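You operate a simulated robot arm through the tools that you are given. There is no shell and no other tool. Be economical: measure what you need, move in short steps, check, and stop when the job is done.

You run a simulated two-armed robot. Do the job below in one go: nothing can be reset, and whatever is moved stays where it is left.

JOB
Pick up the green tin from the top of the packing table with one hand, pass it to the other hand and put it on the top of the step plate. Set down upright: green tin.

It is judged by the outcome, as a careful person would: the job done as asked, and still so three seconds after it is handed in. It fails if anything else is knocked over, pushed out of place, dropped, spilled or broken.

ROBOT AND FRAMES
Two 7-joint arms with two-finger parallel grippers on one trunk, on a base that drives. Base frame: it is fixed to the floor where the robot stands at the start and does not move with it; the origin is under the middle of the robot, x ahead of it, y to its left, z up; the surface under the hand at the start is at about z = 856. Readings come in mm, rad, newtons and seconds.
The left shoulder is at the start at [110, 169, 1436], the right one opposite. With the tool pointing down near the work surface each hand reaches from about 440 to 740 mm from the robot's upright axis, wherever it stands, measured 20 degrees to its own side. Places, roughly: top of the step plate [3500, -500, 500]. Payload 1.57 kg a hand.
The tool frame of a hand sits at the grasp point between the pads (the TCP): z along the fingers, y along the line on which they close. The tips reach 30 mm beyond it. Largest opening 80 mm; finger width 17, thickness 12; the body of the gripper, 40 by 82 mm, starts 80 mm behind the TCP.
Orientation is told as [roll, pitch, yaw] about the base's x, y, z axes, in that order, counted from this pose: with the fingers straight down and closing along the base's y, the tool's x points along the base's -x, its y along +y and its z along -z.

CONTROLS
- The arms move only by the tool apply_moves. It takes "left_plan", "right_plan" or both (then of equal length, played together; a hand with none holds still); each is a list of rows, each a list of 7 numbers: the opening, from 0 (shut) to 1 (fully open), then the shift along the base's x, y, z in mm, then the turn, a rotation vector about the base's x, y, z in rad. In form: [[grip, tx, ty, tz, rx, ry, rz], ...]. A call has 1 to 20 rows; each row is the pose to reach, as a shift and turn from the pose commanded when the call began. Rows are played at 5 a second. More than 50 mm and 0.15 rad between two rows, or a gripper value outside its range, and nothing of the call is played. A pose out of reach is approached as far as the arm can. The call stops where the force on the tool passes 40 N (or 10 N more than at its start, if that is more) or the arm is blocked; 0.2 s more then pass. Each finger travels about 72 mm/s and halts on what it meets, pressing with about 41 N; the grip force reading is that of the motor and also rises with nothing between the fingers. The clock runs only during rows and for 0.2 s after the last one: add rows that repeat a pose to give the fingers time. It gives the time, the measured TCP pose, the force on the tool (base axes), the opening and the grip force at its end, in the units of the frame above (readings bear some noise), with the torque about the TCP (base axes, N m) and any sound that the robot's microphone picked up.
- Cameras (640 x 400 px; columns grow to the right, rows downward): "scene" is now at [173.9, -6.6, 1621.7]; the picture's right is [-0.13, -0.99, 0.00], its down [-0.74, 0.09, -0.66] and it looks along [0.66, -0.08, -0.75] (base axes); focal length 255 px, centre (320, 200). "left" rides on the left gripper at [72, 7, -122] in its tool frame; the picture's right is [-0.09, 1.00, 0.00], its down [-0.84, -0.08, -0.54] and it looks along [-0.54, -0.05, 0.84] (tool axes); focal length 238 px, centre (320, 200). "right" rides on the right gripper at [72, -7, -122] in its tool frame; the picture's right is [0.09, 1.00, 0.00], its down [-0.84, 0.08, -0.54] and it looks along [-0.54, 0.05, 0.84] (tool axes); focal length 238 px, centre (320, 200). There is no depth. A picture from a camera that has moved, and an enlarged one, comes with that camera's place and axes in the base frame and with its lens. The place of the scene camera against the robot may be out by one fixed shift of up to 25 mm in any direction.
- snapshot(camera): a new picture of that camera. No time passes.
- lift_body(by): slides the trunk up (or, below 0, down) by that many mm; the arms and the scene camera ride with it, the base frame stays. It gives what a move gives, with no picture.
- base_move(legs): drives the robot by 1 to 6 legs, each [ahead, left, turn to the left] in mm, mm and rad, along the robot's own axes; the way and the turn of a leg run together, so that a leg with both is an arc; at most 1500 mm and 3.142 rad a leg. The arms and the cameras ride along, it lands a little off, and it stops where it bumps. It gives what a move gives.
- turn_head(pan, tilt): turns the head with the scene camera to pan (to the left, within 1.501 rad either way) and tilt (down, from -0.506 to 1.204), counted from straight ahead of the robot. It gives what a move gives.
- enlarge(camera, box): a new picture of the part [left, top, right, bottom] of that camera's present view, enlarged. No time passes.
- hand_in(): hands the job in; it is judged then, once.

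Go step by step. Nothing tells you exact positions but the pictures and the camera data: compare them with the known pose of the tool, close in by small moves and look again before you grip or let go. The budget is 120 turns and 92 pictures, counting those below and the enlarged ones. Unless the task says otherwise, let go and move clear before handing in, and close with one line.

The tools are called after "Emit:" as a command line: name --argument value ..., lists and objects as JSON in quotes. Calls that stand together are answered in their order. apply_moves: Moves the arms, as the interface text tells. Its arguments: {"type":"object","properties":{"left_plan":{"type":"array","items":{"type":"array","items":{"type":"number"}}},"right_plan":{"type":"array","items":{"type":"array","items":{"type":"number"}}}},"required":[]} The other tools are called the same way: lift_body (by) slides the trunk up or down; base_move (legs) drives the base; turn_head (pan, tilt) turns the head that bears the scene camera; snapshot (camera) takes a picture; enlarge (camera, box) takes an enlarged picture of a part of a camera's view; hand_in () hands the job in.

At the start:

```text
t: 0.0
left_tcp_pos: [708.3, 143.3, 1132.8]
left_tool_rot: [-0.001, 0.002, -0.001]
left_wrist_force: [0.9, 0.0, 0.4]
left_ft_torque: [0.0, -0.03, 0.03]
left_width: 80.0
left_grasp_force: 0.0
right_tcp_pos: [613.2, -361.4, 1161.0]
right_tool_rot: [-0.001, -0.001, 0.001]
right_wrist_force: [0.4, -0.2, -0.2]
right_ft_torque: [0.03, 0.02, 0.02]
right_width: 80.0
right_grasp_force: 0.1
trunk travel left (down, up): [-750.0, 140.0]
robot x, y, heading: [-1.6, -0.7, -0.001]
head pan, tilt: [-0.126, 0.845]
```

scene: 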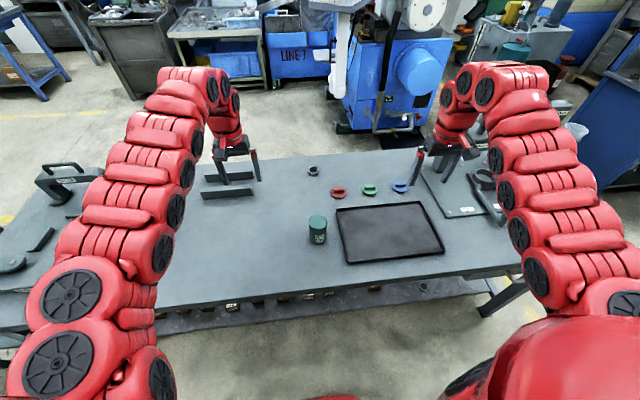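
right: 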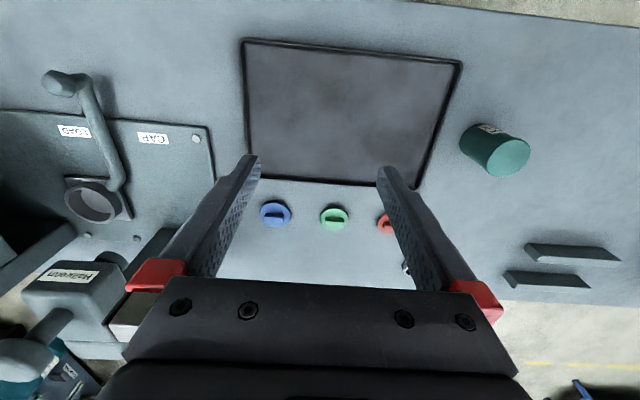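
left: 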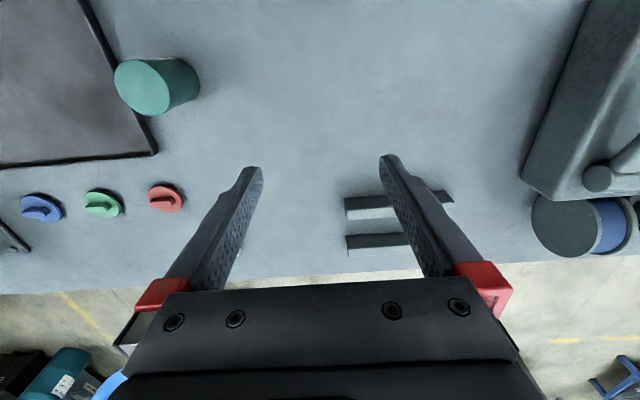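

I take the green tin's top centre to be near (658, -68, 941) from the two wrist cameras, with a diameter of about 67 mm. I'll look closer before moving.

Emit:
enlarge --camera "left" --box '[80, 30, 240, 130]'

Emit:
enlarge --camera "right" --box '[420, 90, 580, 190]'

Emit:
enlarge --camera "scene" --box '[240, 150, 480, 300]'

```text
4.00 times, centred on (160, 80) of left
camera zoom: at [636.6, 147.6, 1254.1], right [0.09, 1.0, 0.0], down [0.84, -0.08, 0.54], along [0.54, -0.05, -0.84], focal length 953 px, centre (960, 680)
```

zoom: 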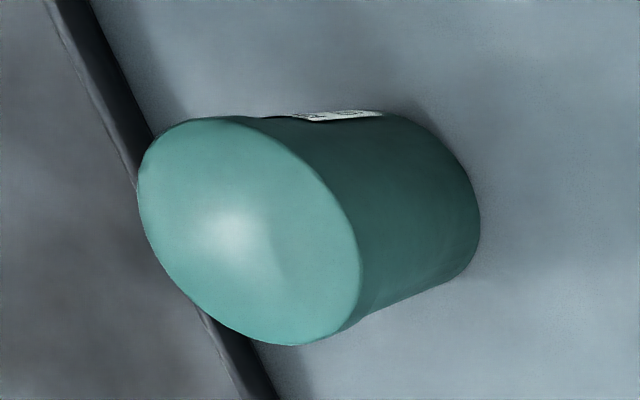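

```text
4.00 times, centred on (500, 140) of right
camera zoom: at [541.8, -368.4, 1283.2], right [-0.09, 1.0, 0.0], down [0.84, 0.08, 0.54], along [0.54, 0.05, -0.84], focal length 953 px, centre (-400, 440)
```

zoom: 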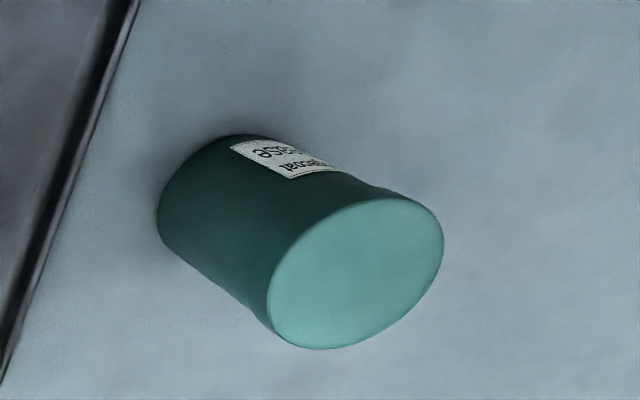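

```text
2.67 times, centred on (360, 225) of scene
camera zoom: at [173.9, -6.6, 1621.7], right [-0.13, -0.99, 0.0], down [-0.74, 0.09, -0.66], along [0.66, -0.08, -0.75], focal length 680 px, centre (213, 133)
```

zoom: 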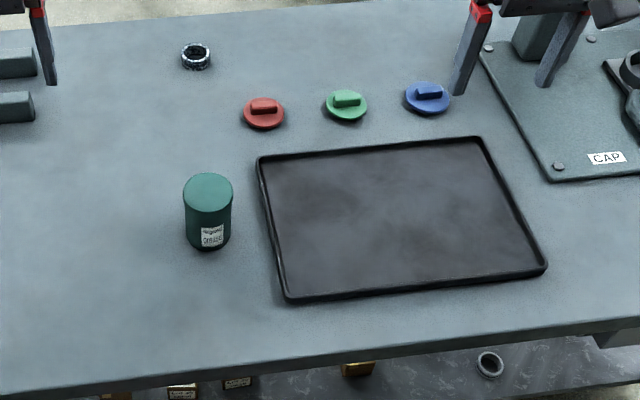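

The tin top centre comes out at about (658, -68, 943), with a diameter of about 62 mm and a height of about 87 mm. I plan to grip it low with the right hand, tilted and coming from the robot's right, so that the left hand can take it from straight above. First I bring the right hand to a tilted standoff.

Emit:
apply_moves --right_plan '[[1, -6, 18, -11, 0.042, -0.101, 0.08], [1, -12, 36, -22, 0.084, -0.202, 0.161], [1, -18, 54, -33, 0.125, -0.303, 0.241], [1, -24, 72, -44, 0.167, -0.404, 0.321], [1, -30, 89, -56, 0.209, -0.505, 0.402], [1, -35, 107, -67, 0.251, -0.606, 0.482], [1, -41, 125, -78, 0.292, -0.707, 0.562], [1, -47, 143, -90, 0.334, -0.808, 0.643], [1, -53, 161, -101, 0.376, -0.909, 0.723], [1, -53, 161, -101, 0.376, -0.909, 0.723]]'

Emit:
snapshot --camera "scene"

Emit:
snapshot --camera "right"

```text
t: 2.2
left_tcp_pos: [707.5, 142.2, 1133.2]
left_tool_rot: [0.002, -0.001, 0.001]
left_wrist_force: [-0.3, 0.2, 0.5]
left_ft_torque: [0.03, 0.02, -0.01]
left_width: 80.1
left_grasp_force: 0.0
right_tcp_pos: [586.3, -144.5, 976.2]
right_tool_rot: [0.007, -0.948, 0.765]
right_wrist_force: [-0.8, -0.4, -0.1]
right_ft_torque: [0.04, 0.03, -0.01]
right_width: 80.0
right_grasp_force: 0.2
right hand out of reach, approached as far as the arm can: row 1, 2, 3, 4, 5, 6, 7, 8, 9, 10
trunk travel left (down, up): [-750.0, 140.0]
robot x, y, heading: [-1.8, -2.8, -0.003]
head pan, tilt: [-0.126, 0.845]
```

```text
85 pictures are left
camera scene: at [173.1, -8.4, 1621.7], right [-0.13, -0.99, 0.0], down [-0.74, 0.09, -0.66], along [0.66, -0.08, -0.75], focal length 255 px, centre (320, 200)
```

scene: 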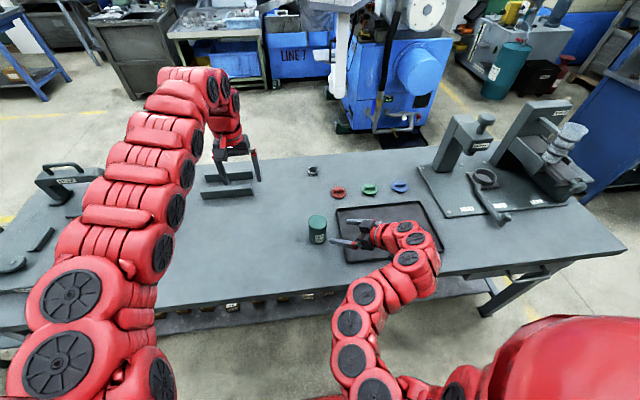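

```text
84 pictures are left
camera right: at [490.2, -248.6, 989.8], right [-0.73, 0.68, -0.07], down [-0.02, 0.09, 1.0], along [0.68, 0.73, -0.05], focal length 238 px, centre (320, 200)
```

right: 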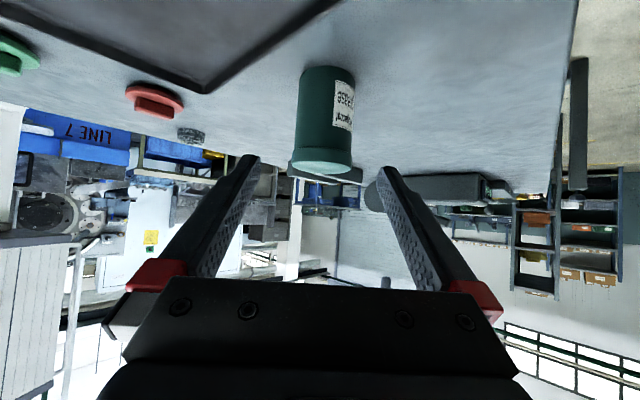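

The right hand is tilted beside the tin but reports out of reach and sits lower than I commanded. I'll hold still for one row to see where the command really is.

Emit:
apply_moves --right_plan '[[1, 0, 0, 0, 0, 0, 0], [1, 0, 0, 0, 0, 0, 0]]'

```text
t: 2.8
left_tcp_pos: [706.6, 143.9, 1134.3]
left_tool_rot: [-0.001, 0.0, -0.001]
left_wrist_force: [0.4, 0.4, 0.0]
left_ft_torque: [0.02, -0.01, 0.01]
left_width: 80.0
left_grasp_force: 0.0
right_tcp_pos: [588.0, -142.7, 977.8]
right_tool_rot: [0.005, -0.947, 0.768]
right_wrist_force: [0.4, 0.3, -0.6]
right_ft_torque: [-0.03, -0.01, -0.04]
right_width: 79.8
right_grasp_force: 0.0
trunk travel left (down, up): [-750.0, 140.0]
robot x, y, heading: [-0.9, -2.9, 0.001]
head pan, tilt: [-0.126, 0.845]
```

The command settled where the arm is. I approach halfway along the tool axis with a small sideways correction, then check.

Emit:
apply_moves --right_plan '[[1, 8, 10, -10, 0, 0, 0], [1, 16, 20, -20, 0, 0, 0], [1, 24, 30, -30, 0, 0, 0], [1, 32, 39, -40, 0, 0, 0]]'

Emit:
snapshot --camera "right"

```text
t: 3.8
left_tcp_pos: [708.4, 142.9, 1132.6]
left_tool_rot: [-0.001, -0.001, 0.0]
left_wrist_force: [0.5, -0.4, 0.6]
left_ft_torque: [0.0, 0.0, 0.0]
left_width: 80.1
left_grasp_force: 0.2
right_tcp_pos: [626.6, -102.4, 935.9]
right_tool_rot: [-0.001, -0.961, 0.785]
right_wrist_force: [-0.9, -0.2, 0.2]
right_ft_torque: [-0.01, 0.0, -0.01]
right_width: 79.9
right_grasp_force: 0.1
trunk travel left (down, up): [-750.0, 140.0]
robot x, y, heading: [-3.1, -0.8, -0.004]
head pan, tilt: [-0.126, 0.845]
```

```text
83 pictures are left
camera right: at [531.8, -208.3, 946.1], right [-0.74, 0.67, -0.08], down [-0.03, 0.08, 1.0], along [0.67, 0.74, -0.04], focal length 238 px, centre (320, 200)
```

right: 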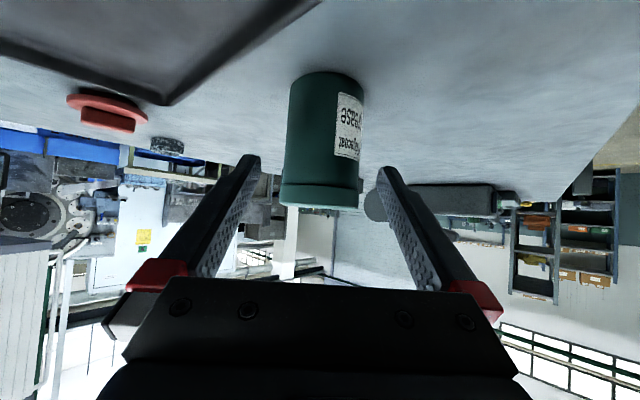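

The tin is nearly centred, about 3 mm off to one side. I close in the rest of the way.

Emit:
apply_moves --right_plan '[[1, 4, 9, -9, 0, 0, 0], [1, 11, 16, -17, 0, 0, 0], [1, 18, 22, -26, 0, 0, 0], [1, 25, 29, -34, 0, 0, 0], [1, 25, 29, -34, 0, 0, 0]]'

Emit:
snapshot --camera "right"

Emit:
snapshot --camera "left"

```text
t: 5.0
left_tcp_pos: [708.5, 143.8, 1133.2]
left_tool_rot: [-0.002, -0.001, 0.0]
left_wrist_force: [0.0, 0.5, 0.6]
left_ft_torque: [0.0, 0.02, -0.03]
left_width: 80.0
left_grasp_force: 0.0
right_tcp_pos: [651.6, -72.5, 900.4]
right_tool_rot: [-0.001, -0.959, 0.784]
right_wrist_force: [0.5, -0.4, -0.5]
right_ft_torque: [-0.02, -0.03, -0.02]
right_width: 80.0
right_grasp_force: 0.1
trunk travel left (down, up): [-750.0, 140.0]
robot x, y, heading: [2.0, -0.2, -0.003]
head pan, tilt: [-0.126, 0.845]
```

```text
82 pictures are left
camera right: at [556.9, -177.6, 912.2], right [-0.74, 0.67, -0.08], down [-0.03, 0.08, 1.0], along [0.67, 0.74, -0.04], focal length 238 px, centre (320, 200)
```

right: 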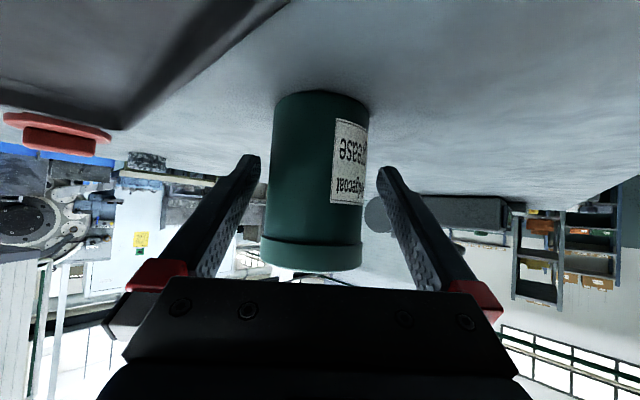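

```text
81 pictures are left
camera left: at [636.3, 147.6, 1254.2], right [0.09, 1.0, 0.0], down [0.84, -0.08, 0.54], along [0.54, -0.05, -0.84], focal length 238 px, centre (320, 200)
```

left: 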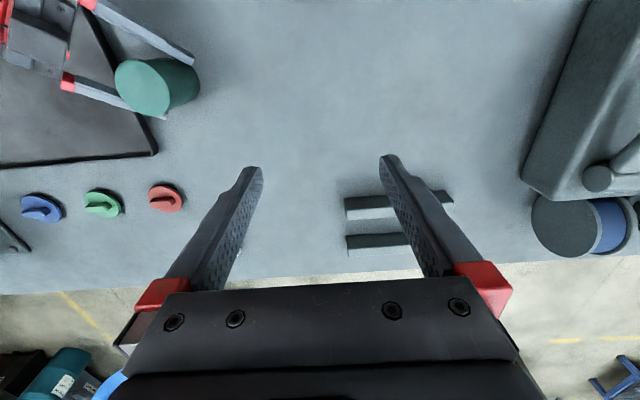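

The tin sits centred between the pads, so I close the right gripper.

Emit:
apply_moves --right_plan '[[0, 0, 0, 0, 0, 0, 0], [0, 0, 0, 0, 0, 0, 0], [0, 0, 0, 0, 0, 0, 0], [0, 0, 0, 0, 0, 0, 0]]'

Emit:
snapshot --camera "right"

```text
t: 6.0
left_tcp_pos: [708.9, 142.1, 1133.8]
left_tool_rot: [-0.002, 0.0, 0.0]
left_wrist_force: [0.1, 0.5, 1.3]
left_ft_torque: [-0.02, -0.01, -0.02]
left_width: 79.9
left_grasp_force: 0.1
right_tcp_pos: [651.9, -71.5, 900.7]
right_tool_rot: [-0.001, -0.96, 0.786]
right_wrist_force: [1.4, -0.5, 0.8]
right_ft_torque: [-0.06, -0.07, 0.0]
right_width: 58.9
right_grasp_force: 41.1
trunk travel left (down, up): [-750.0, 140.0]
robot x, y, heading: [-1.9, 1.2, -0.001]
head pan, tilt: [-0.126, 0.845]
```

```text
80 pictures are left
camera right: at [557.0, -177.7, 912.2], right [-0.74, 0.67, -0.08], down [-0.03, 0.08, 1.0], along [0.67, 0.74, -0.04], focal length 238 px, centre (320, 200)
```

right: 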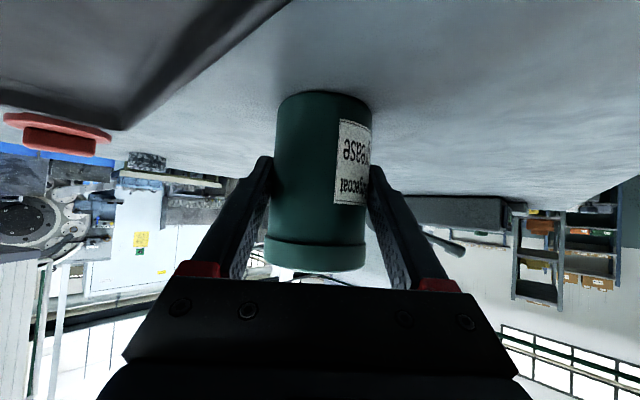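

It is gripped at 59 mm wide. I lift gently and then move toward the midline.

Emit:
apply_moves --right_plan '[[0, 0, 0, 8, 0, 0, 0], [0, 0, 0, 20, 0, 0, 0], [0, 0, 0, 40, 0, 0, 0], [0, 0, 5, 60, 0, 0, 0], [0, -4, 12, 80, 0, 0, 0], [0, -9, 24, 100, 0, 0, 0], [0, -14, 36, 115, 0, 0, 0], [0, -20, 48, 125, 0, 0, 0], [0, -20, 48, 125, 0, 0, 0]]'

Emit:
snapshot --camera "right"

Emit:
snapshot --camera "left"

Emit:
snapshot --camera "scene"

```text
t: 8.0
left_tcp_pos: [707.9, 143.5, 1134.1]
left_tool_rot: [-0.001, 0.001, 0.0]
left_wrist_force: [0.4, 0.1, -0.8]
left_ft_torque: [0.0, 0.02, 0.04]
left_width: 79.8
left_grasp_force: 0.0
right_tcp_pos: [628.9, -22.1, 1023.9]
right_tool_rot: [0.002, -0.961, 0.783]
right_wrist_force: [-0.3, 0.2, -2.1]
right_ft_torque: [-0.05, 0.04, -0.01]
right_width: 59.0
right_grasp_force: 41.1
trunk travel left (down, up): [-750.0, 140.0]
robot x, y, heading: [-2.0, 1.2, 0.002]
head pan, tilt: [-0.126, 0.845]
```

```text
79 pictures are left
camera right: at [535.4, -128.0, 1035.9], right [-0.74, 0.67, -0.07], down [-0.03, 0.08, 1.0], along [0.67, 0.74, -0.04], focal length 238 px, centre (320, 200)
```

right: 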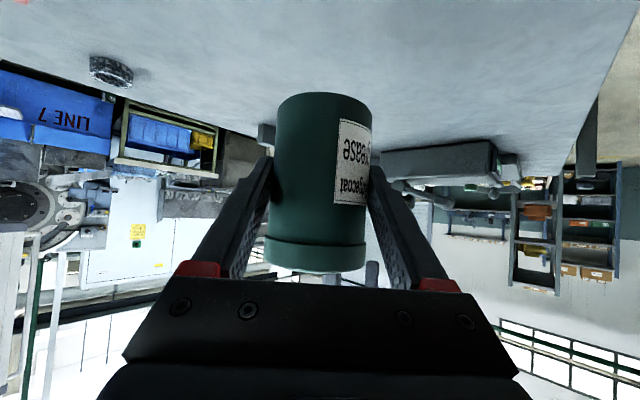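

```text
78 pictures are left
camera left: at [636.8, 147.5, 1253.9], right [0.09, 1.0, 0.0], down [0.84, -0.08, 0.54], along [0.54, -0.05, -0.84], focal length 238 px, centre (320, 200)
```

left: 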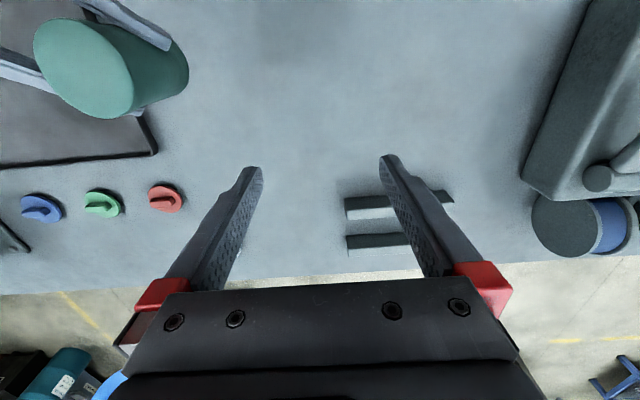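

```text
77 pictures are left
camera scene: at [174.3, -6.7, 1621.6], right [-0.13, -0.99, 0.0], down [-0.74, 0.09, -0.66], along [0.66, -0.08, -0.75], focal length 255 px, centre (320, 200)
```

scene: 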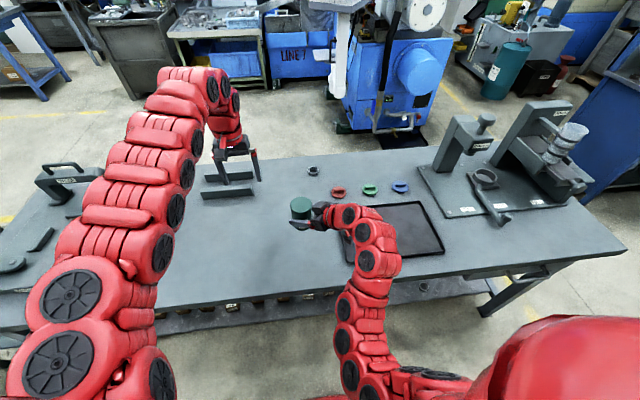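

The tin is held upright, with its axis near (635, -17) and its top at about z 1066. I turn the left hand by -45° in place and raise it a little, so it closes across the right hand's grip.

Emit:
apply_moves --left_plan '[[1, 0, 0, 8, 0, 0, -0.131], [1, 0, 0, 16, 0, 0, -0.262], [1, 0, 0, 24, 0, 0, -0.393], [1, 0, 0, 32, 0, 0, -0.524], [1, 0, 0, 40, 0, 0, -0.655], [1, 0, 0, 40, 0, 0, -0.785], [1, 0, 0, 40, 0, 0, -0.785]]'

```text
t: 9.6
left_tcp_pos: [708.0, 143.1, 1174.0]
left_tool_rot: [0.002, 0.0, -0.786]
left_wrist_force: [0.0, 0.0, -0.3]
left_ft_torque: [-0.03, 0.04, 0.0]
left_width: 80.1
left_grasp_force: 0.1
right_tcp_pos: [630.1, -22.3, 1023.8]
right_tool_rot: [-0.001, -0.958, 0.782]
right_wrist_force: [0.1, 0.0, -2.5]
right_ft_torque: [0.01, 0.02, 0.01]
right_width: 58.8
right_grasp_force: 41.5
trunk travel left (down, up): [-750.0, 140.0]
robot x, y, heading: [0.3, 3.7, 0.001]
head pan, tilt: [-0.126, 0.845]
```

That reached exactly, so I move the left hand partway toward the tin, staying high, and look.

Emit:
apply_moves --left_plan '[[1, -12, -27, 0, 0, 0, 0], [1, -25, -54, 0, 0, 0, 0], [1, -37, -80, 0, 0, 0, 0], [1, -50, -107, 0, 0, 0, 0], [1, -62, -134, 0, 0, 0, 0], [1, -73, -160, 0, 0, 0, 0], [1, -73, -160, 0, 0, 0, 0]]'

Emit:
snapshot --camera "left"

Emit:
snapshot --camera "scene"

Emit:
snapshot --camera "right"

```text
t: 11.2
left_tcp_pos: [636.0, -17.2, 1172.5]
left_tool_rot: [0.0, 0.0, -0.783]
left_wrist_force: [-0.1, -0.3, -0.2]
left_ft_torque: [-0.02, 0.0, -0.01]
left_width: 80.0
left_grasp_force: 0.1
right_tcp_pos: [630.8, -22.6, 1023.5]
right_tool_rot: [-0.001, -0.96, 0.786]
right_wrist_force: [-0.1, 0.3, -1.8]
right_ft_torque: [-0.02, 0.04, -0.04]
right_width: 59.1
right_grasp_force: 41.6
trunk travel left (down, up): [-750.0, 140.0]
robot x, y, heading: [-1.8, 2.2, -0.003]
head pan, tilt: [-0.126, 0.845]
```

```text
76 pictures are left
camera left: at [589.3, 37.4, 1293.5], right [0.77, 0.64, 0.0], down [0.54, -0.65, 0.54], along [0.35, -0.42, -0.84], focal length 238 px, centre (320, 200)
```

left: 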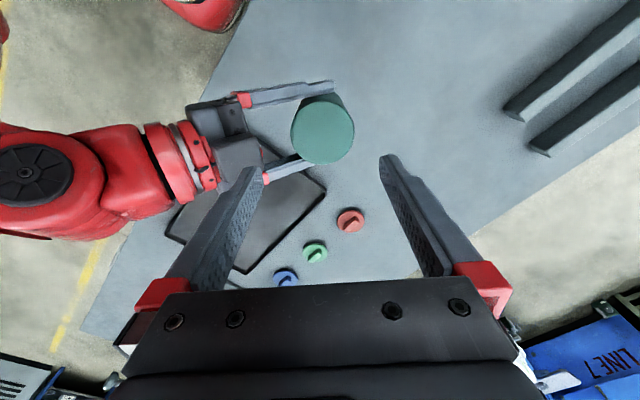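

```text
75 pictures are left
camera scene: at [174.2, -5.8, 1621.6], right [-0.13, -0.99, 0.0], down [-0.74, 0.09, -0.66], along [0.66, -0.08, -0.75], focal length 255 px, centre (320, 200)
```

scene: 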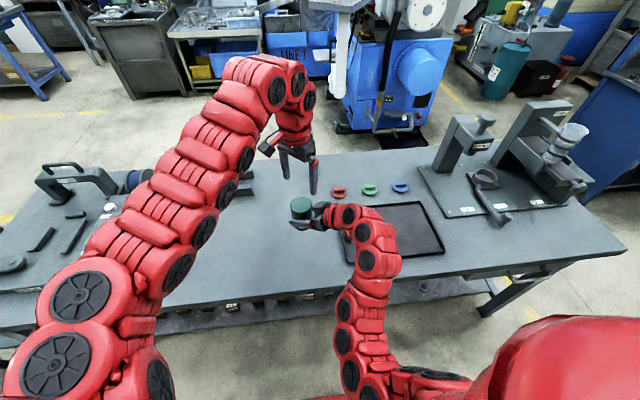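

```text
74 pictures are left
camera right: at [535.5, -127.5, 1035.8], right [-0.74, 0.67, -0.08], down [-0.03, 0.08, 1.0], along [0.67, 0.74, -0.04], focal length 238 px, centre (320, 200)
```

right: 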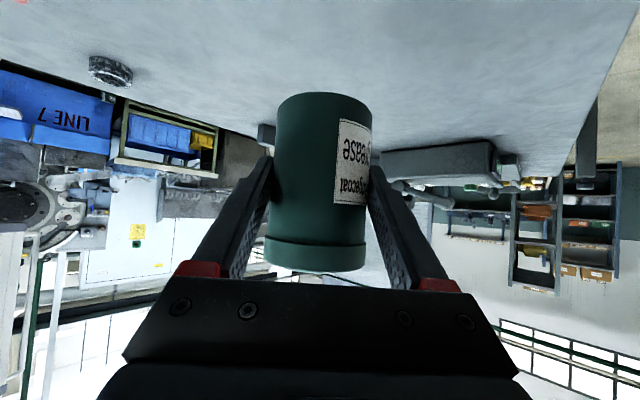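

The left hand is above the tin. I zoom in to centre it precisely.

Emit:
enlarge --camera "left" --box '[240, 80, 400, 180]'

```text
4.00 times, centred on (320, 130) of left
camera zoom: at [589.3, 37.4, 1293.5], right [0.77, 0.64, 0.0], down [0.54, -0.65, 0.54], along [0.35, -0.42, -0.84], focal length 953 px, centre (320, 480)
```

zoom: 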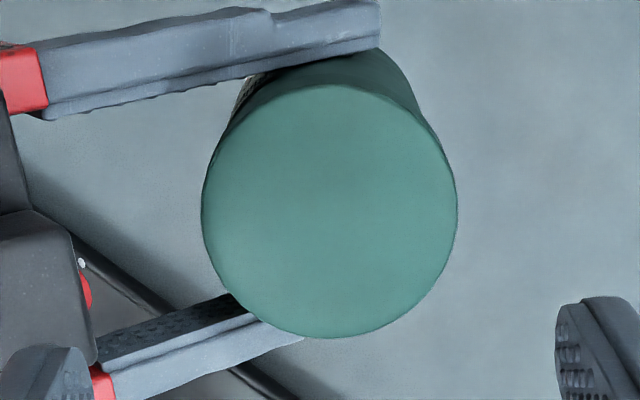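

The tin top centre is at about (636.5, -15.4), within 2 mm of the left tool. I descend to 20 mm below the top with the fingers open.

Emit:
apply_moves --left_plan '[[1, 1, 1, -20, 0, 0, 0], [1, 1, 1, -40, 0, 0, 0], [1, 1, 1, -60, 0, 0, 0], [1, 1, 1, -75, 0, 0, 0], [1, 1, 1, -90, 0, 0, 0], [1, 1, 1, -90, 0, 0, 0]]'

Emit:
snapshot --camera "left"

Emit:
snapshot --camera "right"

```text
t: 12.6
left_tcp_pos: [634.5, -14.0, 1081.5]
left_tool_rot: [-0.001, 0.001, -0.783]
left_wrist_force: [4.1, 7.8, -1.1]
left_ft_torque: [-0.14, 0.04, -0.16]
left_width: 72.9
left_grasp_force: 0.1
right_tcp_pos: [631.3, -22.9, 1025.5]
right_tool_rot: [-0.001, -0.963, 0.783]
right_wrist_force: [-3.8, -7.8, -1.3]
right_ft_torque: [0.56, -0.3, 0.13]
right_width: 59.0
right_grasp_force: 40.7
trunk travel left (down, up): [-750.0, 140.0]
robot x, y, heading: [-1.3, 0.0, 0.001]
head pan, tilt: [-0.126, 0.845]
```

```text
72 pictures are left
camera left: at [588.8, 39.3, 1203.0], right [0.77, 0.64, 0.0], down [0.54, -0.65, 0.54], along [0.35, -0.41, -0.84], focal length 238 px, centre (320, 200)
```

left: 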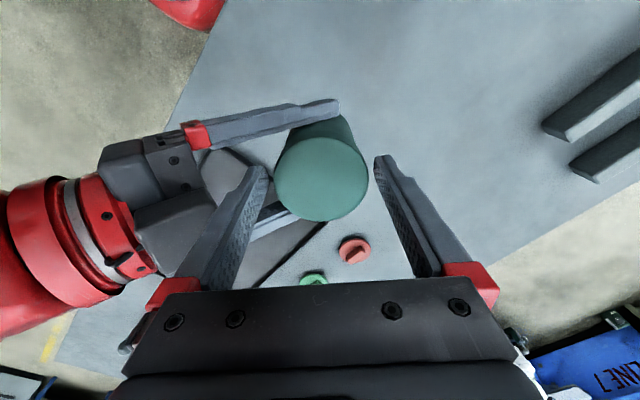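

```text
71 pictures are left
camera right: at [535.6, -128.4, 1036.5], right [-0.74, 0.67, -0.08], down [-0.03, 0.08, 1.0], along [0.67, 0.74, -0.04], focal length 238 px, centre (320, 200)
```

right: 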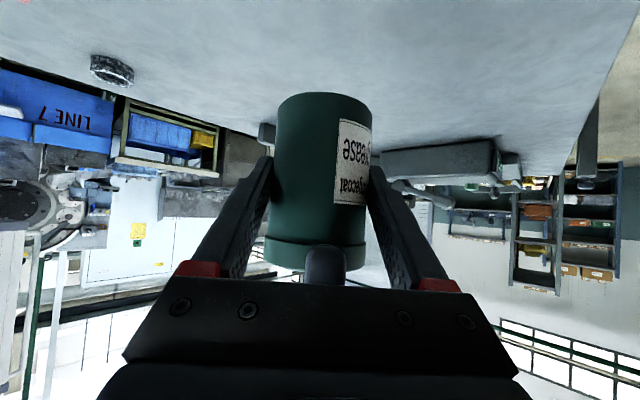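

The left finger lightly touches the right palm, and the tips already overlap the tin top by about 15 mm. I narrow the left opening to about 66 mm to clear the palm, and then look.

Emit:
apply_moves --left_plan '[[0.9, 0, 0, 0, 0, 0, 0], [0.83, 0, 0, 0, 0, 0, 0], [0.83, 0, 0, 0, 0, 0, 0]]'

Emit:
snapshot --camera "left"

Emit:
enlarge --camera "right" --box '[240, 200, 400, 300]'

```text
t: 13.4
left_tcp_pos: [635.1, -15.1, 1083.6]
left_tool_rot: [-0.001, 0.0, -0.787]
left_wrist_force: [0.2, 0.3, -0.6]
left_ft_torque: [0.0, -0.01, 0.01]
left_width: 66.7
left_grasp_force: 0.1
right_tcp_pos: [631.1, -21.6, 1024.0]
right_tool_rot: [0.0, -0.96, 0.785]
right_wrist_force: [0.1, 0.1, -1.0]
right_ft_torque: [0.01, 0.02, 0.0]
right_width: 58.8
right_grasp_force: 40.7
trunk travel left (down, up): [-750.0, 140.0]
robot x, y, heading: [1.0, -0.8, -0.0]
head pan, tilt: [-0.126, 0.845]
```

```text
70 pictures are left
camera left: at [588.7, 38.6, 1203.2], right [0.77, 0.64, 0.0], down [0.54, -0.65, 0.54], along [0.35, -0.42, -0.84], focal length 238 px, centre (320, 200)
```

left: 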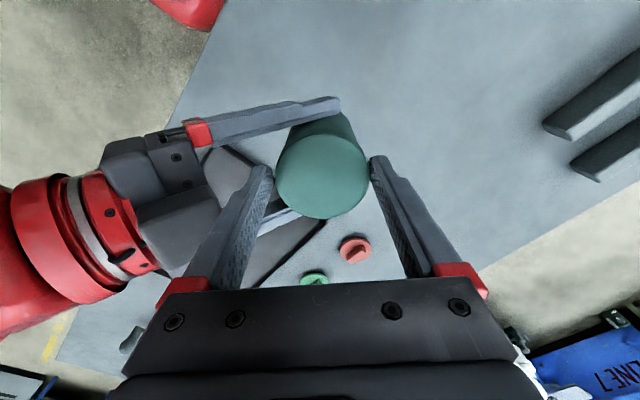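

```text
4.00 times, centred on (320, 250) of right
camera zoom: at [535.4, -128.0, 1035.8], right [-0.74, 0.67, -0.07], down [-0.03, 0.08, 1.0], along [0.67, 0.74, -0.04], focal length 953 px, centre (320, 0)
```

zoom: 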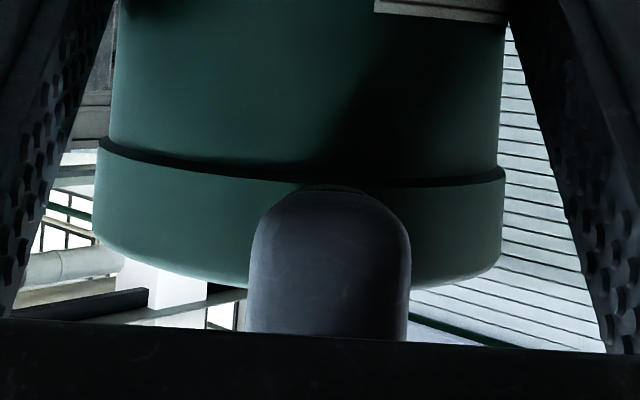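

Contact is released and the tin is centred. I descend another 12 mm gently.

Emit:
apply_moves --left_plan '[[0.83, 0, 0, -4, 0, 0, 0], [0.83, 0, 0, -8, 0, 0, 0], [0.83, 0, 0, -12, 0, 0, 0], [0.83, 0, 0, -12, 0, 0, 0]]'

Emit:
enlarge --camera "right" --box '[240, 200, 400, 300]'

```text
t: 14.4
left_tcp_pos: [635.8, -16.3, 1071.1]
left_tool_rot: [-0.001, 0.0, -0.785]
left_wrist_force: [0.2, -0.3, 0.6]
left_ft_torque: [0.02, 0.0, 0.02]
left_width: 66.8
left_grasp_force: 0.2
right_tcp_pos: [629.6, -22.1, 1024.6]
right_tool_rot: [0.003, -0.958, 0.784]
right_wrist_force: [0.1, -0.2, -2.0]
right_ft_torque: [-0.01, 0.01, 0.02]
right_width: 59.0
right_grasp_force: 40.8
trunk travel left (down, up): [-750.0, 140.0]
robot x, y, heading: [-2.7, -3.6, 0.001]
head pan, tilt: [-0.126, 0.845]
```

```text
4.00 times, centred on (320, 250) of right
camera zoom: at [535.4, -128.1, 1035.8], right [-0.74, 0.67, -0.07], down [-0.03, 0.08, 1.0], along [0.67, 0.74, -0.04], focal length 953 px, centre (320, 0)
```

zoom: 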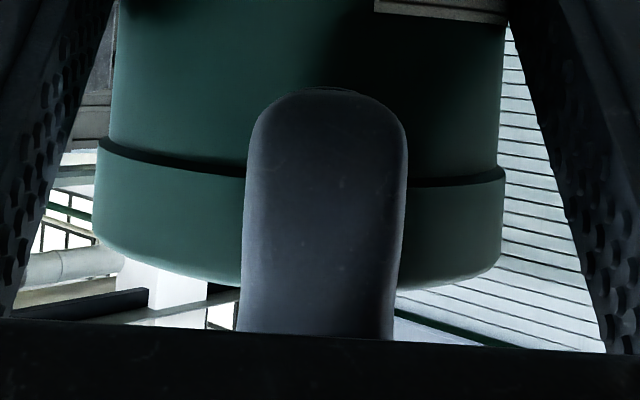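

There was no contact, so I go 10 mm further.

Emit:
apply_moves --left_plan '[[0.83, 0, 0, -4, 0, 0, 0], [0.83, 0, 0, -7, 0, 0, 0], [0.83, 0, 0, -10, 0, 0, 0], [0.83, 0, 0, -10, 0, 0, 0]]'

```text
t: 15.4
left_tcp_pos: [636.9, -15.0, 1061.7]
left_tool_rot: [0.0, -0.001, -0.786]
left_wrist_force: [-0.6, -0.1, -0.1]
left_ft_torque: [-0.01, -0.01, 0.02]
left_width: 66.2
left_grasp_force: 0.1
right_tcp_pos: [630.3, -21.7, 1023.5]
right_tool_rot: [0.001, -0.96, 0.783]
right_wrist_force: [0.5, 0.0, -2.0]
right_ft_torque: [-0.02, 0.04, 0.0]
right_width: 58.8
right_grasp_force: 40.6
trunk travel left (down, up): [-750.0, 140.0]
robot x, y, heading: [-1.8, 0.9, 0.002]
head pan, tilt: [-0.126, 0.845]
```

It is still free and the tips are about 35 mm down the tin, so I close the left hand.

Emit:
apply_moves --left_plan '[[0.78, 0, 0, 0, 0, 0, 0], [0.6, 0, 0, 0, 0, 0, 0], [0, 0, 0, 0, 0, 0, 0], [0, 0, 0, 0, 0, 0, 0], [0, 0, 0, 0, 0, 0, 0]]'

Emit:
snapshot --camera "left"

Emit:
snapshot --camera "right"

```text
t: 16.6
left_tcp_pos: [636.8, -16.1, 1061.4]
left_tool_rot: [0.001, 0.001, -0.783]
left_wrist_force: [9.7, 3.8, -2.2]
left_ft_torque: [-0.01, -0.24, 0.03]
left_width: 59.2
left_grasp_force: 41.6
right_tcp_pos: [630.4, -22.5, 1023.8]
right_tool_rot: [0.001, -0.961, 0.782]
right_wrist_force: [-9.1, -4.4, 1.9]
right_ft_torque: [0.17, -0.15, 0.03]
right_width: 59.2
right_grasp_force: 40.8
trunk travel left (down, up): [-750.0, 140.0]
robot x, y, heading: [0.8, 4.3, -0.003]
head pan, tilt: [-0.126, 0.845]
```

```text
67 pictures are left
camera left: at [590.6, 38.0, 1181.9], right [0.77, 0.64, 0.0], down [0.54, -0.65, 0.54], along [0.35, -0.42, -0.84], focal length 238 px, centre (320, 200)
```

left: 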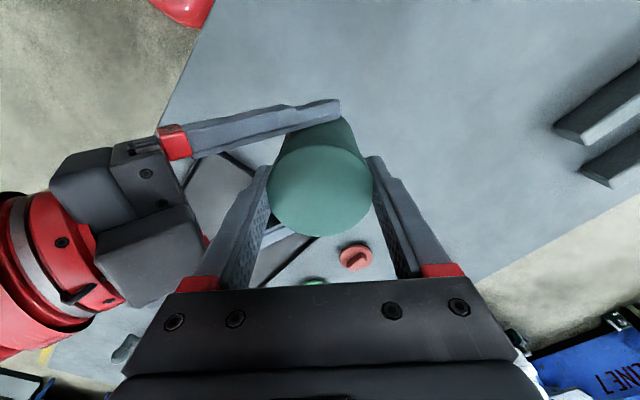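

```text
66 pictures are left
camera right: at [535.4, -128.1, 1035.9], right [-0.74, 0.67, -0.07], down [-0.03, 0.08, 1.0], along [0.67, 0.74, -0.04], focal length 238 px, centre (320, 200)
```

right: 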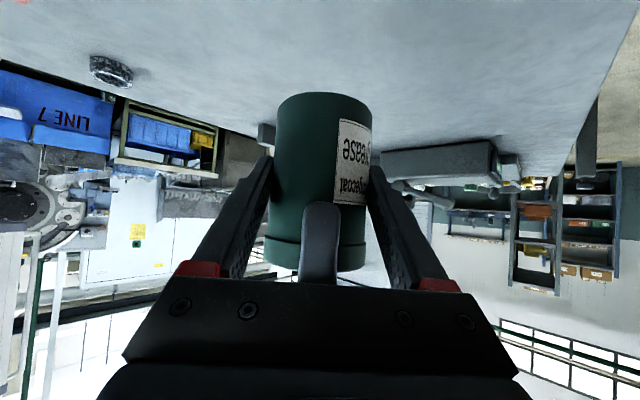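

Both hands hold the tin. I open the right hand and check.

Emit:
apply_moves --right_plan '[[0.78, 0, 0, 0, 0, 0, 0], [0.9, 0, 0, 0, 0, 0, 0], [1, 0, 0, 0, 0, 0, 0], [1, 0, 0, 0, 0, 0, 0]]'

Emit:
snapshot --camera "left"

Emit:
snapshot --camera "right"

```text
t: 17.6
left_tcp_pos: [636.2, -16.8, 1062.4]
left_tool_rot: [0.001, 0.001, -0.784]
left_wrist_force: [0.8, 0.1, 0.0]
left_ft_torque: [-0.02, 0.01, 0.0]
left_width: 59.0
left_grasp_force: 40.9
right_tcp_pos: [630.5, -21.2, 1024.7]
right_tool_rot: [0.002, -0.96, 0.784]
right_wrist_force: [0.8, 0.3, -0.4]
right_ft_torque: [0.04, 0.02, -0.02]
right_width: 79.8
right_grasp_force: 0.2
trunk travel left (down, up): [-750.0, 140.0]
robot x, y, heading: [-2.2, -2.3, -0.001]
head pan, tilt: [-0.126, 0.845]
```

```text
65 pictures are left
camera left: at [590.3, 37.7, 1181.7], right [0.77, 0.64, 0.0], down [0.54, -0.65, 0.54], along [0.35, -0.42, -0.84], focal length 238 px, centre (320, 200)
```

left: 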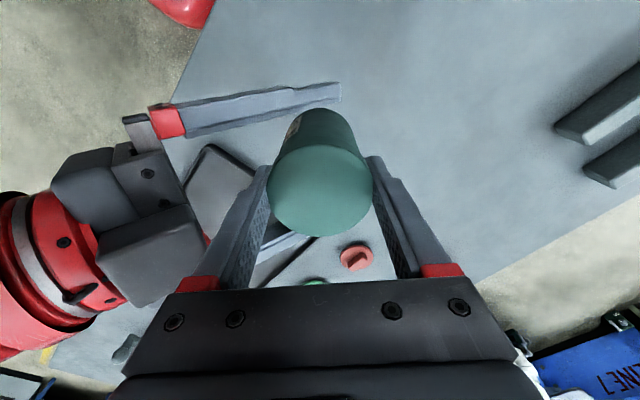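

```text
64 pictures are left
camera right: at [535.4, -128.1, 1035.8], right [-0.74, 0.67, -0.07], down [-0.03, 0.08, 1.0], along [0.67, 0.74, -0.04], focal length 238 px, centre (320, 200)
```

right: 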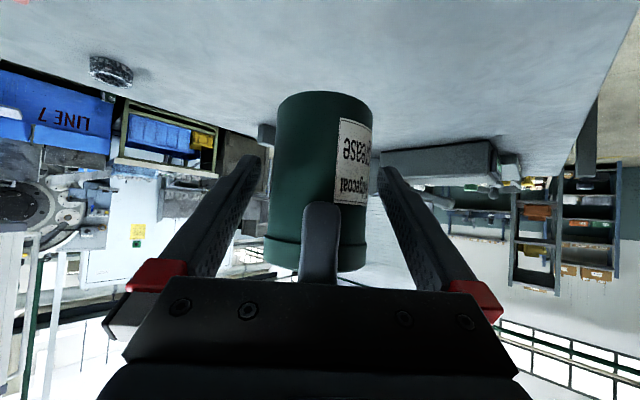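

The tin stays firm in the left hand. I back the right hand away along its approach direction.

Emit:
apply_moves --right_plan '[[1, -10, -10, 2, 0, 0, 0], [1, -21, -21, 5, 0, 0, 0], [1, -35, -35, 10, 0, 0, 0], [1, -45, -55, 15, 0, 0, 0], [1, -50, -80, 20, 0, 0, 0], [1, -50, -110, 25, 0, 0, 0], [1, -45, -140, 30, 0, 0, 0], [1, -45, -170, 40, 0, 0, 0]]'

Emit:
snapshot --camera "scene"

Emit:
snapshot --camera "right"

```text
t: 19.4
left_tcp_pos: [635.7, -16.4, 1061.4]
left_tool_rot: [0.0, 0.0, -0.784]
left_wrist_force: [0.1, -0.9, -0.5]
left_ft_torque: [-0.01, 0.0, 0.02]
left_width: 59.4
left_grasp_force: 40.8
right_tcp_pos: [587.5, -196.7, 1063.5]
right_tool_rot: [0.001, -0.961, 0.786]
right_wrist_force: [-0.2, -1.3, 0.6]
right_ft_torque: [0.01, 0.01, 0.01]
right_width: 79.7
right_grasp_force: 0.1
trunk travel left (down, up): [-750.0, 140.0]
robot x, y, heading: [0.3, -0.4, -0.001]
head pan, tilt: [-0.126, 0.845]
```

```text
63 pictures are left
camera scene: at [173.9, -7.7, 1621.6], right [-0.13, -0.99, 0.0], down [-0.74, 0.09, -0.66], along [0.66, -0.08, -0.75], focal length 255 px, centre (320, 200)
```

scene: 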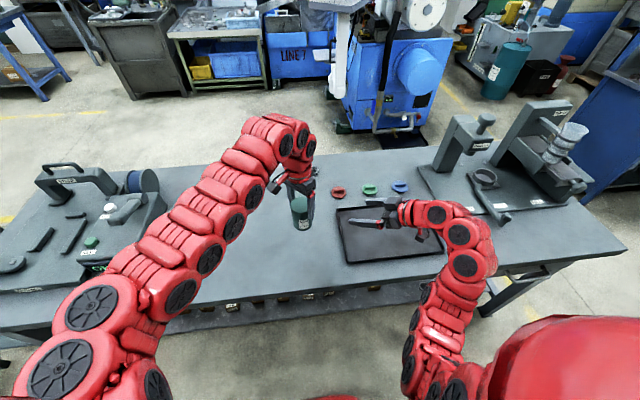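

```text
62 pictures are left
camera right: at [493.3, -302.0, 1075.0], right [-0.74, 0.67, -0.07], down [-0.03, 0.08, 1.0], along [0.67, 0.74, -0.04], focal length 238 px, centre (320, 200)
```

right: 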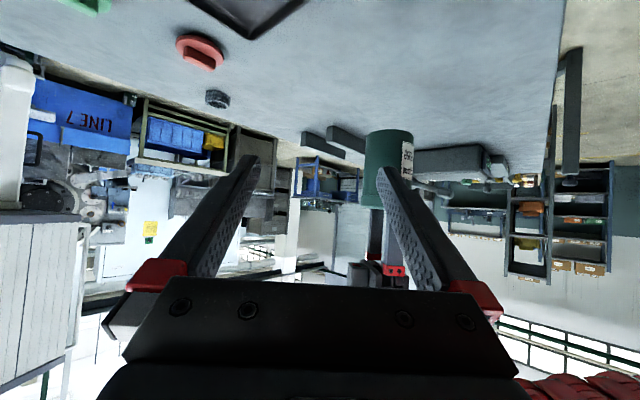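

The handover is done. Now I look around for a driving route to the step plate at about (3500, -500).

Emit:
turn_head --pan -0.3 --tilt 0.3

Emit:
snapshot --camera "scene"

Emit:
turn_head --pan -1.4 --tilt 0.4

Emit:
snapshot --camera "scene"

Emit:
turn_head --pan 1.3 --tilt 0.4

Emit:
snapshot --camera "scene"

```text
t: 20.4
left_tcp_pos: [635.4, -16.3, 1060.8]
left_tool_rot: [-0.001, 0.0, -0.786]
left_wrist_force: [0.4, 0.4, 0.9]
left_ft_torque: [-0.02, 0.0, 0.02]
left_width: 58.9
left_grasp_force: 41.0
right_tcp_pos: [588.0, -195.7, 1062.8]
right_tool_rot: [0.001, -0.961, 0.783]
right_wrist_force: [-0.1, 0.9, 0.2]
right_ft_torque: [0.01, 0.02, -0.01]
right_width: 79.9
right_grasp_force: 0.0
trunk travel left (down, up): [-750.0, 140.0]
robot x, y, heading: [-1.0, 3.3, 0.001]
head pan, tilt: [-0.3, 0.3]
```

```text
61 pictures are left
camera scene: at [185.5, -24.5, 1669.5], right [-0.3, -0.96, 0.0], down [-0.28, 0.09, -0.95], along [0.91, -0.28, -0.3], focal length 255 px, centre (320, 200)
```

scene: 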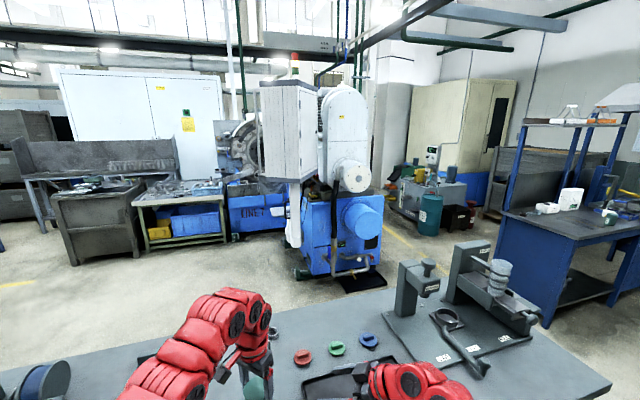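

```text
t: 21.7
left_tcp_pos: [635.9, -15.8, 1061.4]
left_tool_rot: [-0.001, -0.001, -0.785]
left_wrist_force: [0.2, 0.3, -0.7]
left_ft_torque: [0.0, -0.01, 0.01]
left_width: 59.0
left_grasp_force: 41.0
right_tcp_pos: [588.8, -194.2, 1063.5]
right_tool_rot: [0.001, -0.959, 0.784]
right_wrist_force: [-0.6, 0.2, -0.4]
right_ft_torque: [-0.01, -0.02, 0.0]
right_width: 79.9
right_grasp_force: 0.1
trunk travel left (down, up): [-750.0, 140.0]
robot x, y, heading: [-2.4, -0.2, -0.0]
head pan, tilt: [-1.4, 0.4]
```

```text
60 pictures are left
camera scene: at [112.1, -88.0, 1660.3], right [-0.99, -0.17, 0.0], down [-0.07, 0.38, -0.92], along [0.16, -0.91, -0.39], focal length 255 px, centre (320, 200)
```

scene: 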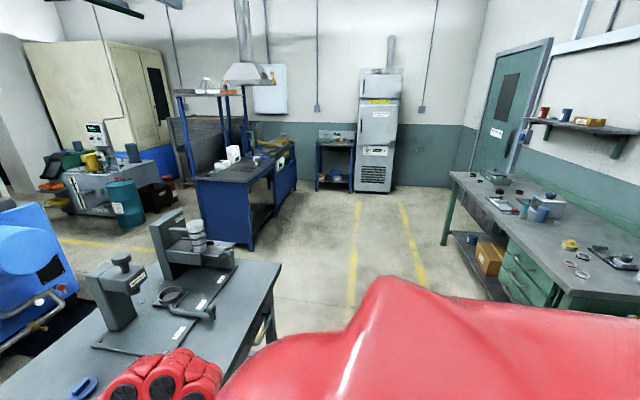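

```text
t: 24.1
left_tcp_pos: [635.3, -16.5, 1061.0]
left_tool_rot: [0.001, -0.001, -0.784]
left_wrist_force: [-0.9, 0.4, -0.7]
left_ft_torque: [-0.02, 0.0, -0.03]
left_width: 59.2
left_grasp_force: 40.3
right_tcp_pos: [589.0, -195.8, 1064.1]
right_tool_rot: [0.003, -0.96, 0.784]
right_wrist_force: [0.3, -0.1, 0.3]
right_ft_torque: [0.02, 0.05, 0.0]
right_width: 79.8
right_grasp_force: 0.0
trunk travel left (down, up): [-750.0, 140.0]
robot x, y, heading: [-0.7, 5.8, -0.003]
head pan, tilt: [1.3, 0.4]
```

```text
59 pictures are left
camera scene: at [121.1, 92.5, 1660.3], right [0.96, -0.27, 0.0], down [-0.1, -0.37, -0.92], along [0.25, 0.89, -0.39], focal length 255 px, centre (320, 200)
```

scene: 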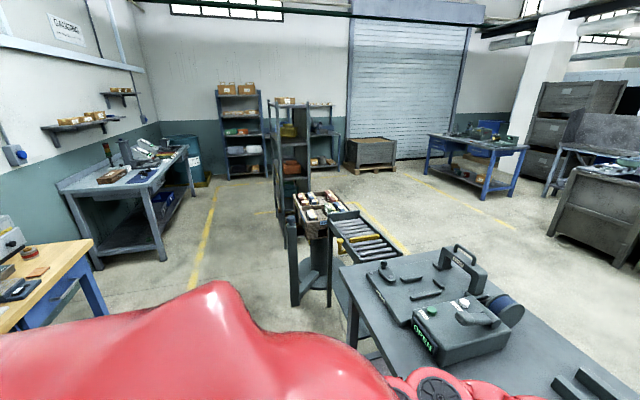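

The left side is blocked by a conveyor. On the right there is a corridor about 1.2 m wide between the table end (y≈-1130) and the blue bench (y≈-2390). I back up, go round the right end of the table and then behind it. First I back off and turn right.

Emit:
base_move --legs '[[-420, 0, 0], [0, 0, -1.571]]'

Emit:
turn_head --pan 0 --tilt 0.6

Emit:
snapshot --camera "scene"

```text
t: 30.5
left_tcp_pos: [-432.9, -635.2, 1061.4]
left_tool_rot: [0.0, 0.0, -2.339]
left_wrist_force: [-0.1, -0.7, 0.4]
left_ft_torque: [-0.01, 0.01, 0.02]
left_width: 58.9
left_grasp_force: 41.1
right_tcp_pos: [-613.8, -590.5, 1064.6]
right_tool_rot: [0.003, -0.962, -0.77]
right_wrist_force: [-0.7, 0.1, 0.7]
right_ft_torque: [-0.04, -0.01, -0.01]
right_width: 80.2
right_grasp_force: 0.0
trunk travel left (down, up): [-750.0, 140.0]
robot x, y, heading: [-427.4, -1.9, -1.554]
head pan, tilt: [1.3, 0.4]
```

```text
t: 32.0
left_tcp_pos: [-433.2, -635.8, 1061.4]
left_tool_rot: [-0.001, -0.001, -2.339]
left_wrist_force: [-0.9, 0.0, -0.4]
left_ft_torque: [0.04, 0.0, 0.0]
left_width: 58.9
left_grasp_force: 41.1
right_tcp_pos: [-613.0, -590.3, 1064.0]
right_tool_rot: [0.001, -0.961, -0.769]
right_wrist_force: [0.0, -0.2, -0.2]
right_ft_torque: [-0.01, -0.03, 0.03]
right_width: 80.1
right_grasp_force: 0.0
trunk travel left (down, up): [-750.0, 140.0]
robot x, y, heading: [-426.0, -2.6, -1.556]
head pan, tilt: [0.0, 0.6]
```

```text
58 pictures are left
camera scene: at [-409.1, -164.9, 1642.1], right [-1.0, -0.02, 0.0], down [-0.01, 0.57, -0.82], along [0.01, -0.82, -0.57], focal length 255 px, centre (320, 200)
```

scene: 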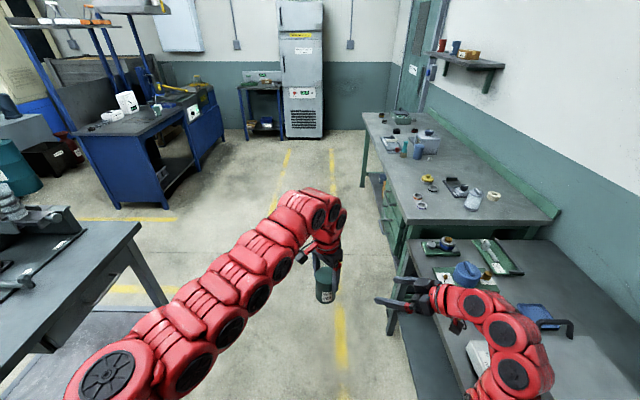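

There is a bench under the right arm on this side. I strafe left, away from it and toward the table front, before driving on.

Emit:
base_move --legs '[[0, 330, -0.015], [1000, 0, 0]]'

Emit:
snapshot --camera "scene"

```text
t: 38.9
left_tcp_pos: [-97.4, -1617.1, 1061.2]
left_tool_rot: [0.001, 0.0, -2.345]
left_wrist_force: [-0.1, -0.2, -0.3]
left_ft_torque: [-0.01, -0.03, 0.01]
left_width: 59.3
left_grasp_force: 41.0
right_tcp_pos: [-275.6, -1570.4, 1063.3]
right_tool_rot: [0.002, -0.959, -0.775]
right_wrist_force: [0.2, 0.1, 0.9]
right_ft_torque: [0.02, -0.01, 0.0]
right_width: 80.1
right_grasp_force: 0.0
trunk travel left (down, up): [-750.0, 140.0]
robot x, y, heading: [-83.7, -977.5, -1.562]
head pan, tilt: [0.0, 0.6]
```

```text
57 pictures are left
camera scene: at [-69.2, -1146.4, 1642.1], right [-1.0, -0.01, 0.0], down [-0.01, 0.57, -0.82], along [0.01, -0.82, -0.57], focal length 255 px, centre (320, 200)
```

scene: 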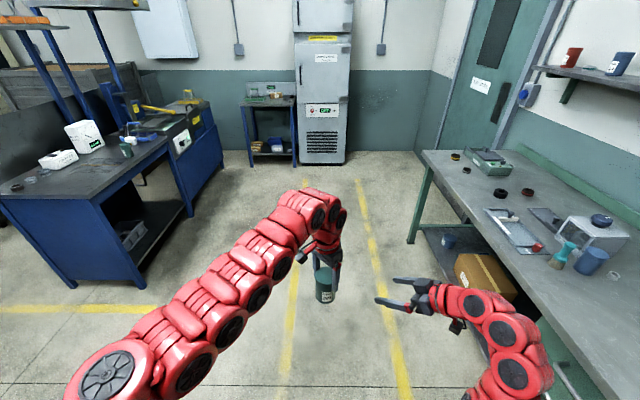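

The way is clear. I continue to y≈-1715, turn left and look ahead down the corridor.

Emit:
base_move --legs '[[738, 0, 0], [0, 0, 1.562]]'

Emit:
snapshot --camera "scene"

```text
t: 46.7
left_tcp_pos: [564.6, -1727.8, 1059.5]
left_tool_rot: [-0.001, 0.0, -0.769]
left_wrist_force: [-0.7, 0.1, 0.4]
left_ft_torque: [-0.01, -0.02, -0.02]
left_width: 59.1
left_grasp_force: 41.5
right_tcp_pos: [520.0, -1907.6, 1062.9]
right_tool_rot: [0.002, -0.96, 0.801]
right_wrist_force: [0.1, -0.1, 0.5]
right_ft_torque: [0.01, 0.01, 0.01]
right_width: 80.2
right_grasp_force: 0.1
trunk travel left (down, up): [-750.0, 140.0]
robot x, y, heading: [-69.9, -1719.6, 0.013]
head pan, tilt: [0.0, 0.6]
```

```text
56 pictures are left
camera scene: at [113.8, -1715.0, 1642.1], right [0.01, -1.0, 0.0], down [-0.57, -0.01, -0.82], along [0.82, 0.01, -0.57], focal length 255 px, centre (320, 200)
```

scene: 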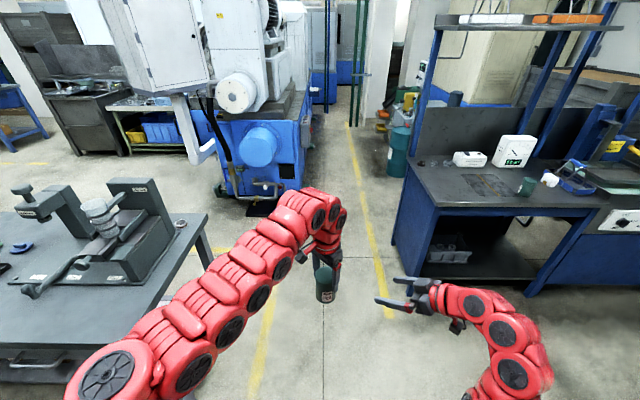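

The corridor is confirmed. I shift slightly left, drive ahead and look before turning behind the table.

Emit:
base_move --legs '[[0, 60, -0.013], [1400, 0, 0]]'

Emit:
turn_head --pan 0.7 --tilt 0.6

Emit:
snapshot --camera "scene"

```text
t: 54.3
left_tcp_pos: [1972.0, -1668.5, 1060.2]
left_tool_rot: [-0.001, 0.0, -0.78]
left_wrist_force: [0.0, 0.2, -0.4]
left_ft_torque: [0.03, 0.05, -0.01]
left_width: 59.2
left_grasp_force: 41.3
right_tcp_pos: [1926.0, -1850.1, 1063.5]
right_tool_rot: [-0.001, -0.96, 0.789]
right_wrist_force: [-0.3, 0.4, 0.8]
right_ft_torque: [0.03, 0.01, -0.02]
right_width: 79.8
right_grasp_force: 0.0
trunk travel left (down, up): [-750.0, 140.0]
robot x, y, heading: [1334.4, -1660.4, 0.004]
head pan, tilt: [0.0, 0.6]
```

```text
t: 55.3
left_tcp_pos: [1972.7, -1669.7, 1060.7]
left_tool_rot: [-0.001, 0.0, -0.781]
left_wrist_force: [0.4, 0.0, -0.4]
left_ft_torque: [-0.01, 0.01, -0.02]
left_width: 59.2
left_grasp_force: 41.5
right_tcp_pos: [1924.8, -1849.8, 1062.9]
right_tool_rot: [0.0, -0.96, 0.79]
right_wrist_force: [0.1, 0.6, 0.0]
right_ft_torque: [-0.01, 0.0, -0.01]
right_width: 79.8
right_grasp_force: 0.1
trunk travel left (down, up): [-750.0, 140.0]
robot x, y, heading: [1334.4, -1653.2, 0.002]
head pan, tilt: [0.7, 0.6]
```

```text
55 pictures are left
camera scene: at [1499.8, -1595.7, 1642.1], right [0.65, -0.76, 0.0], down [-0.43, -0.37, -0.82], along [0.63, 0.53, -0.57], focal length 255 px, centre (320, 200)
```

scene: 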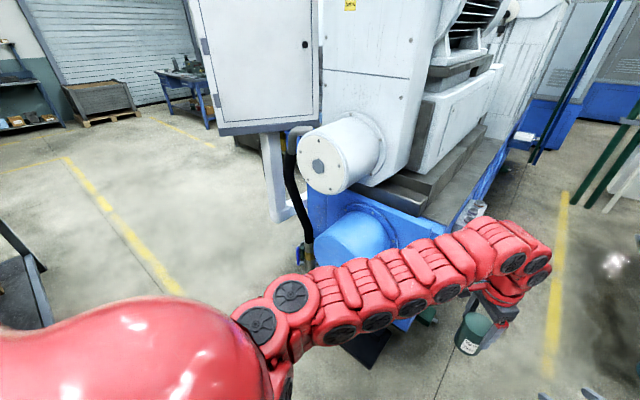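

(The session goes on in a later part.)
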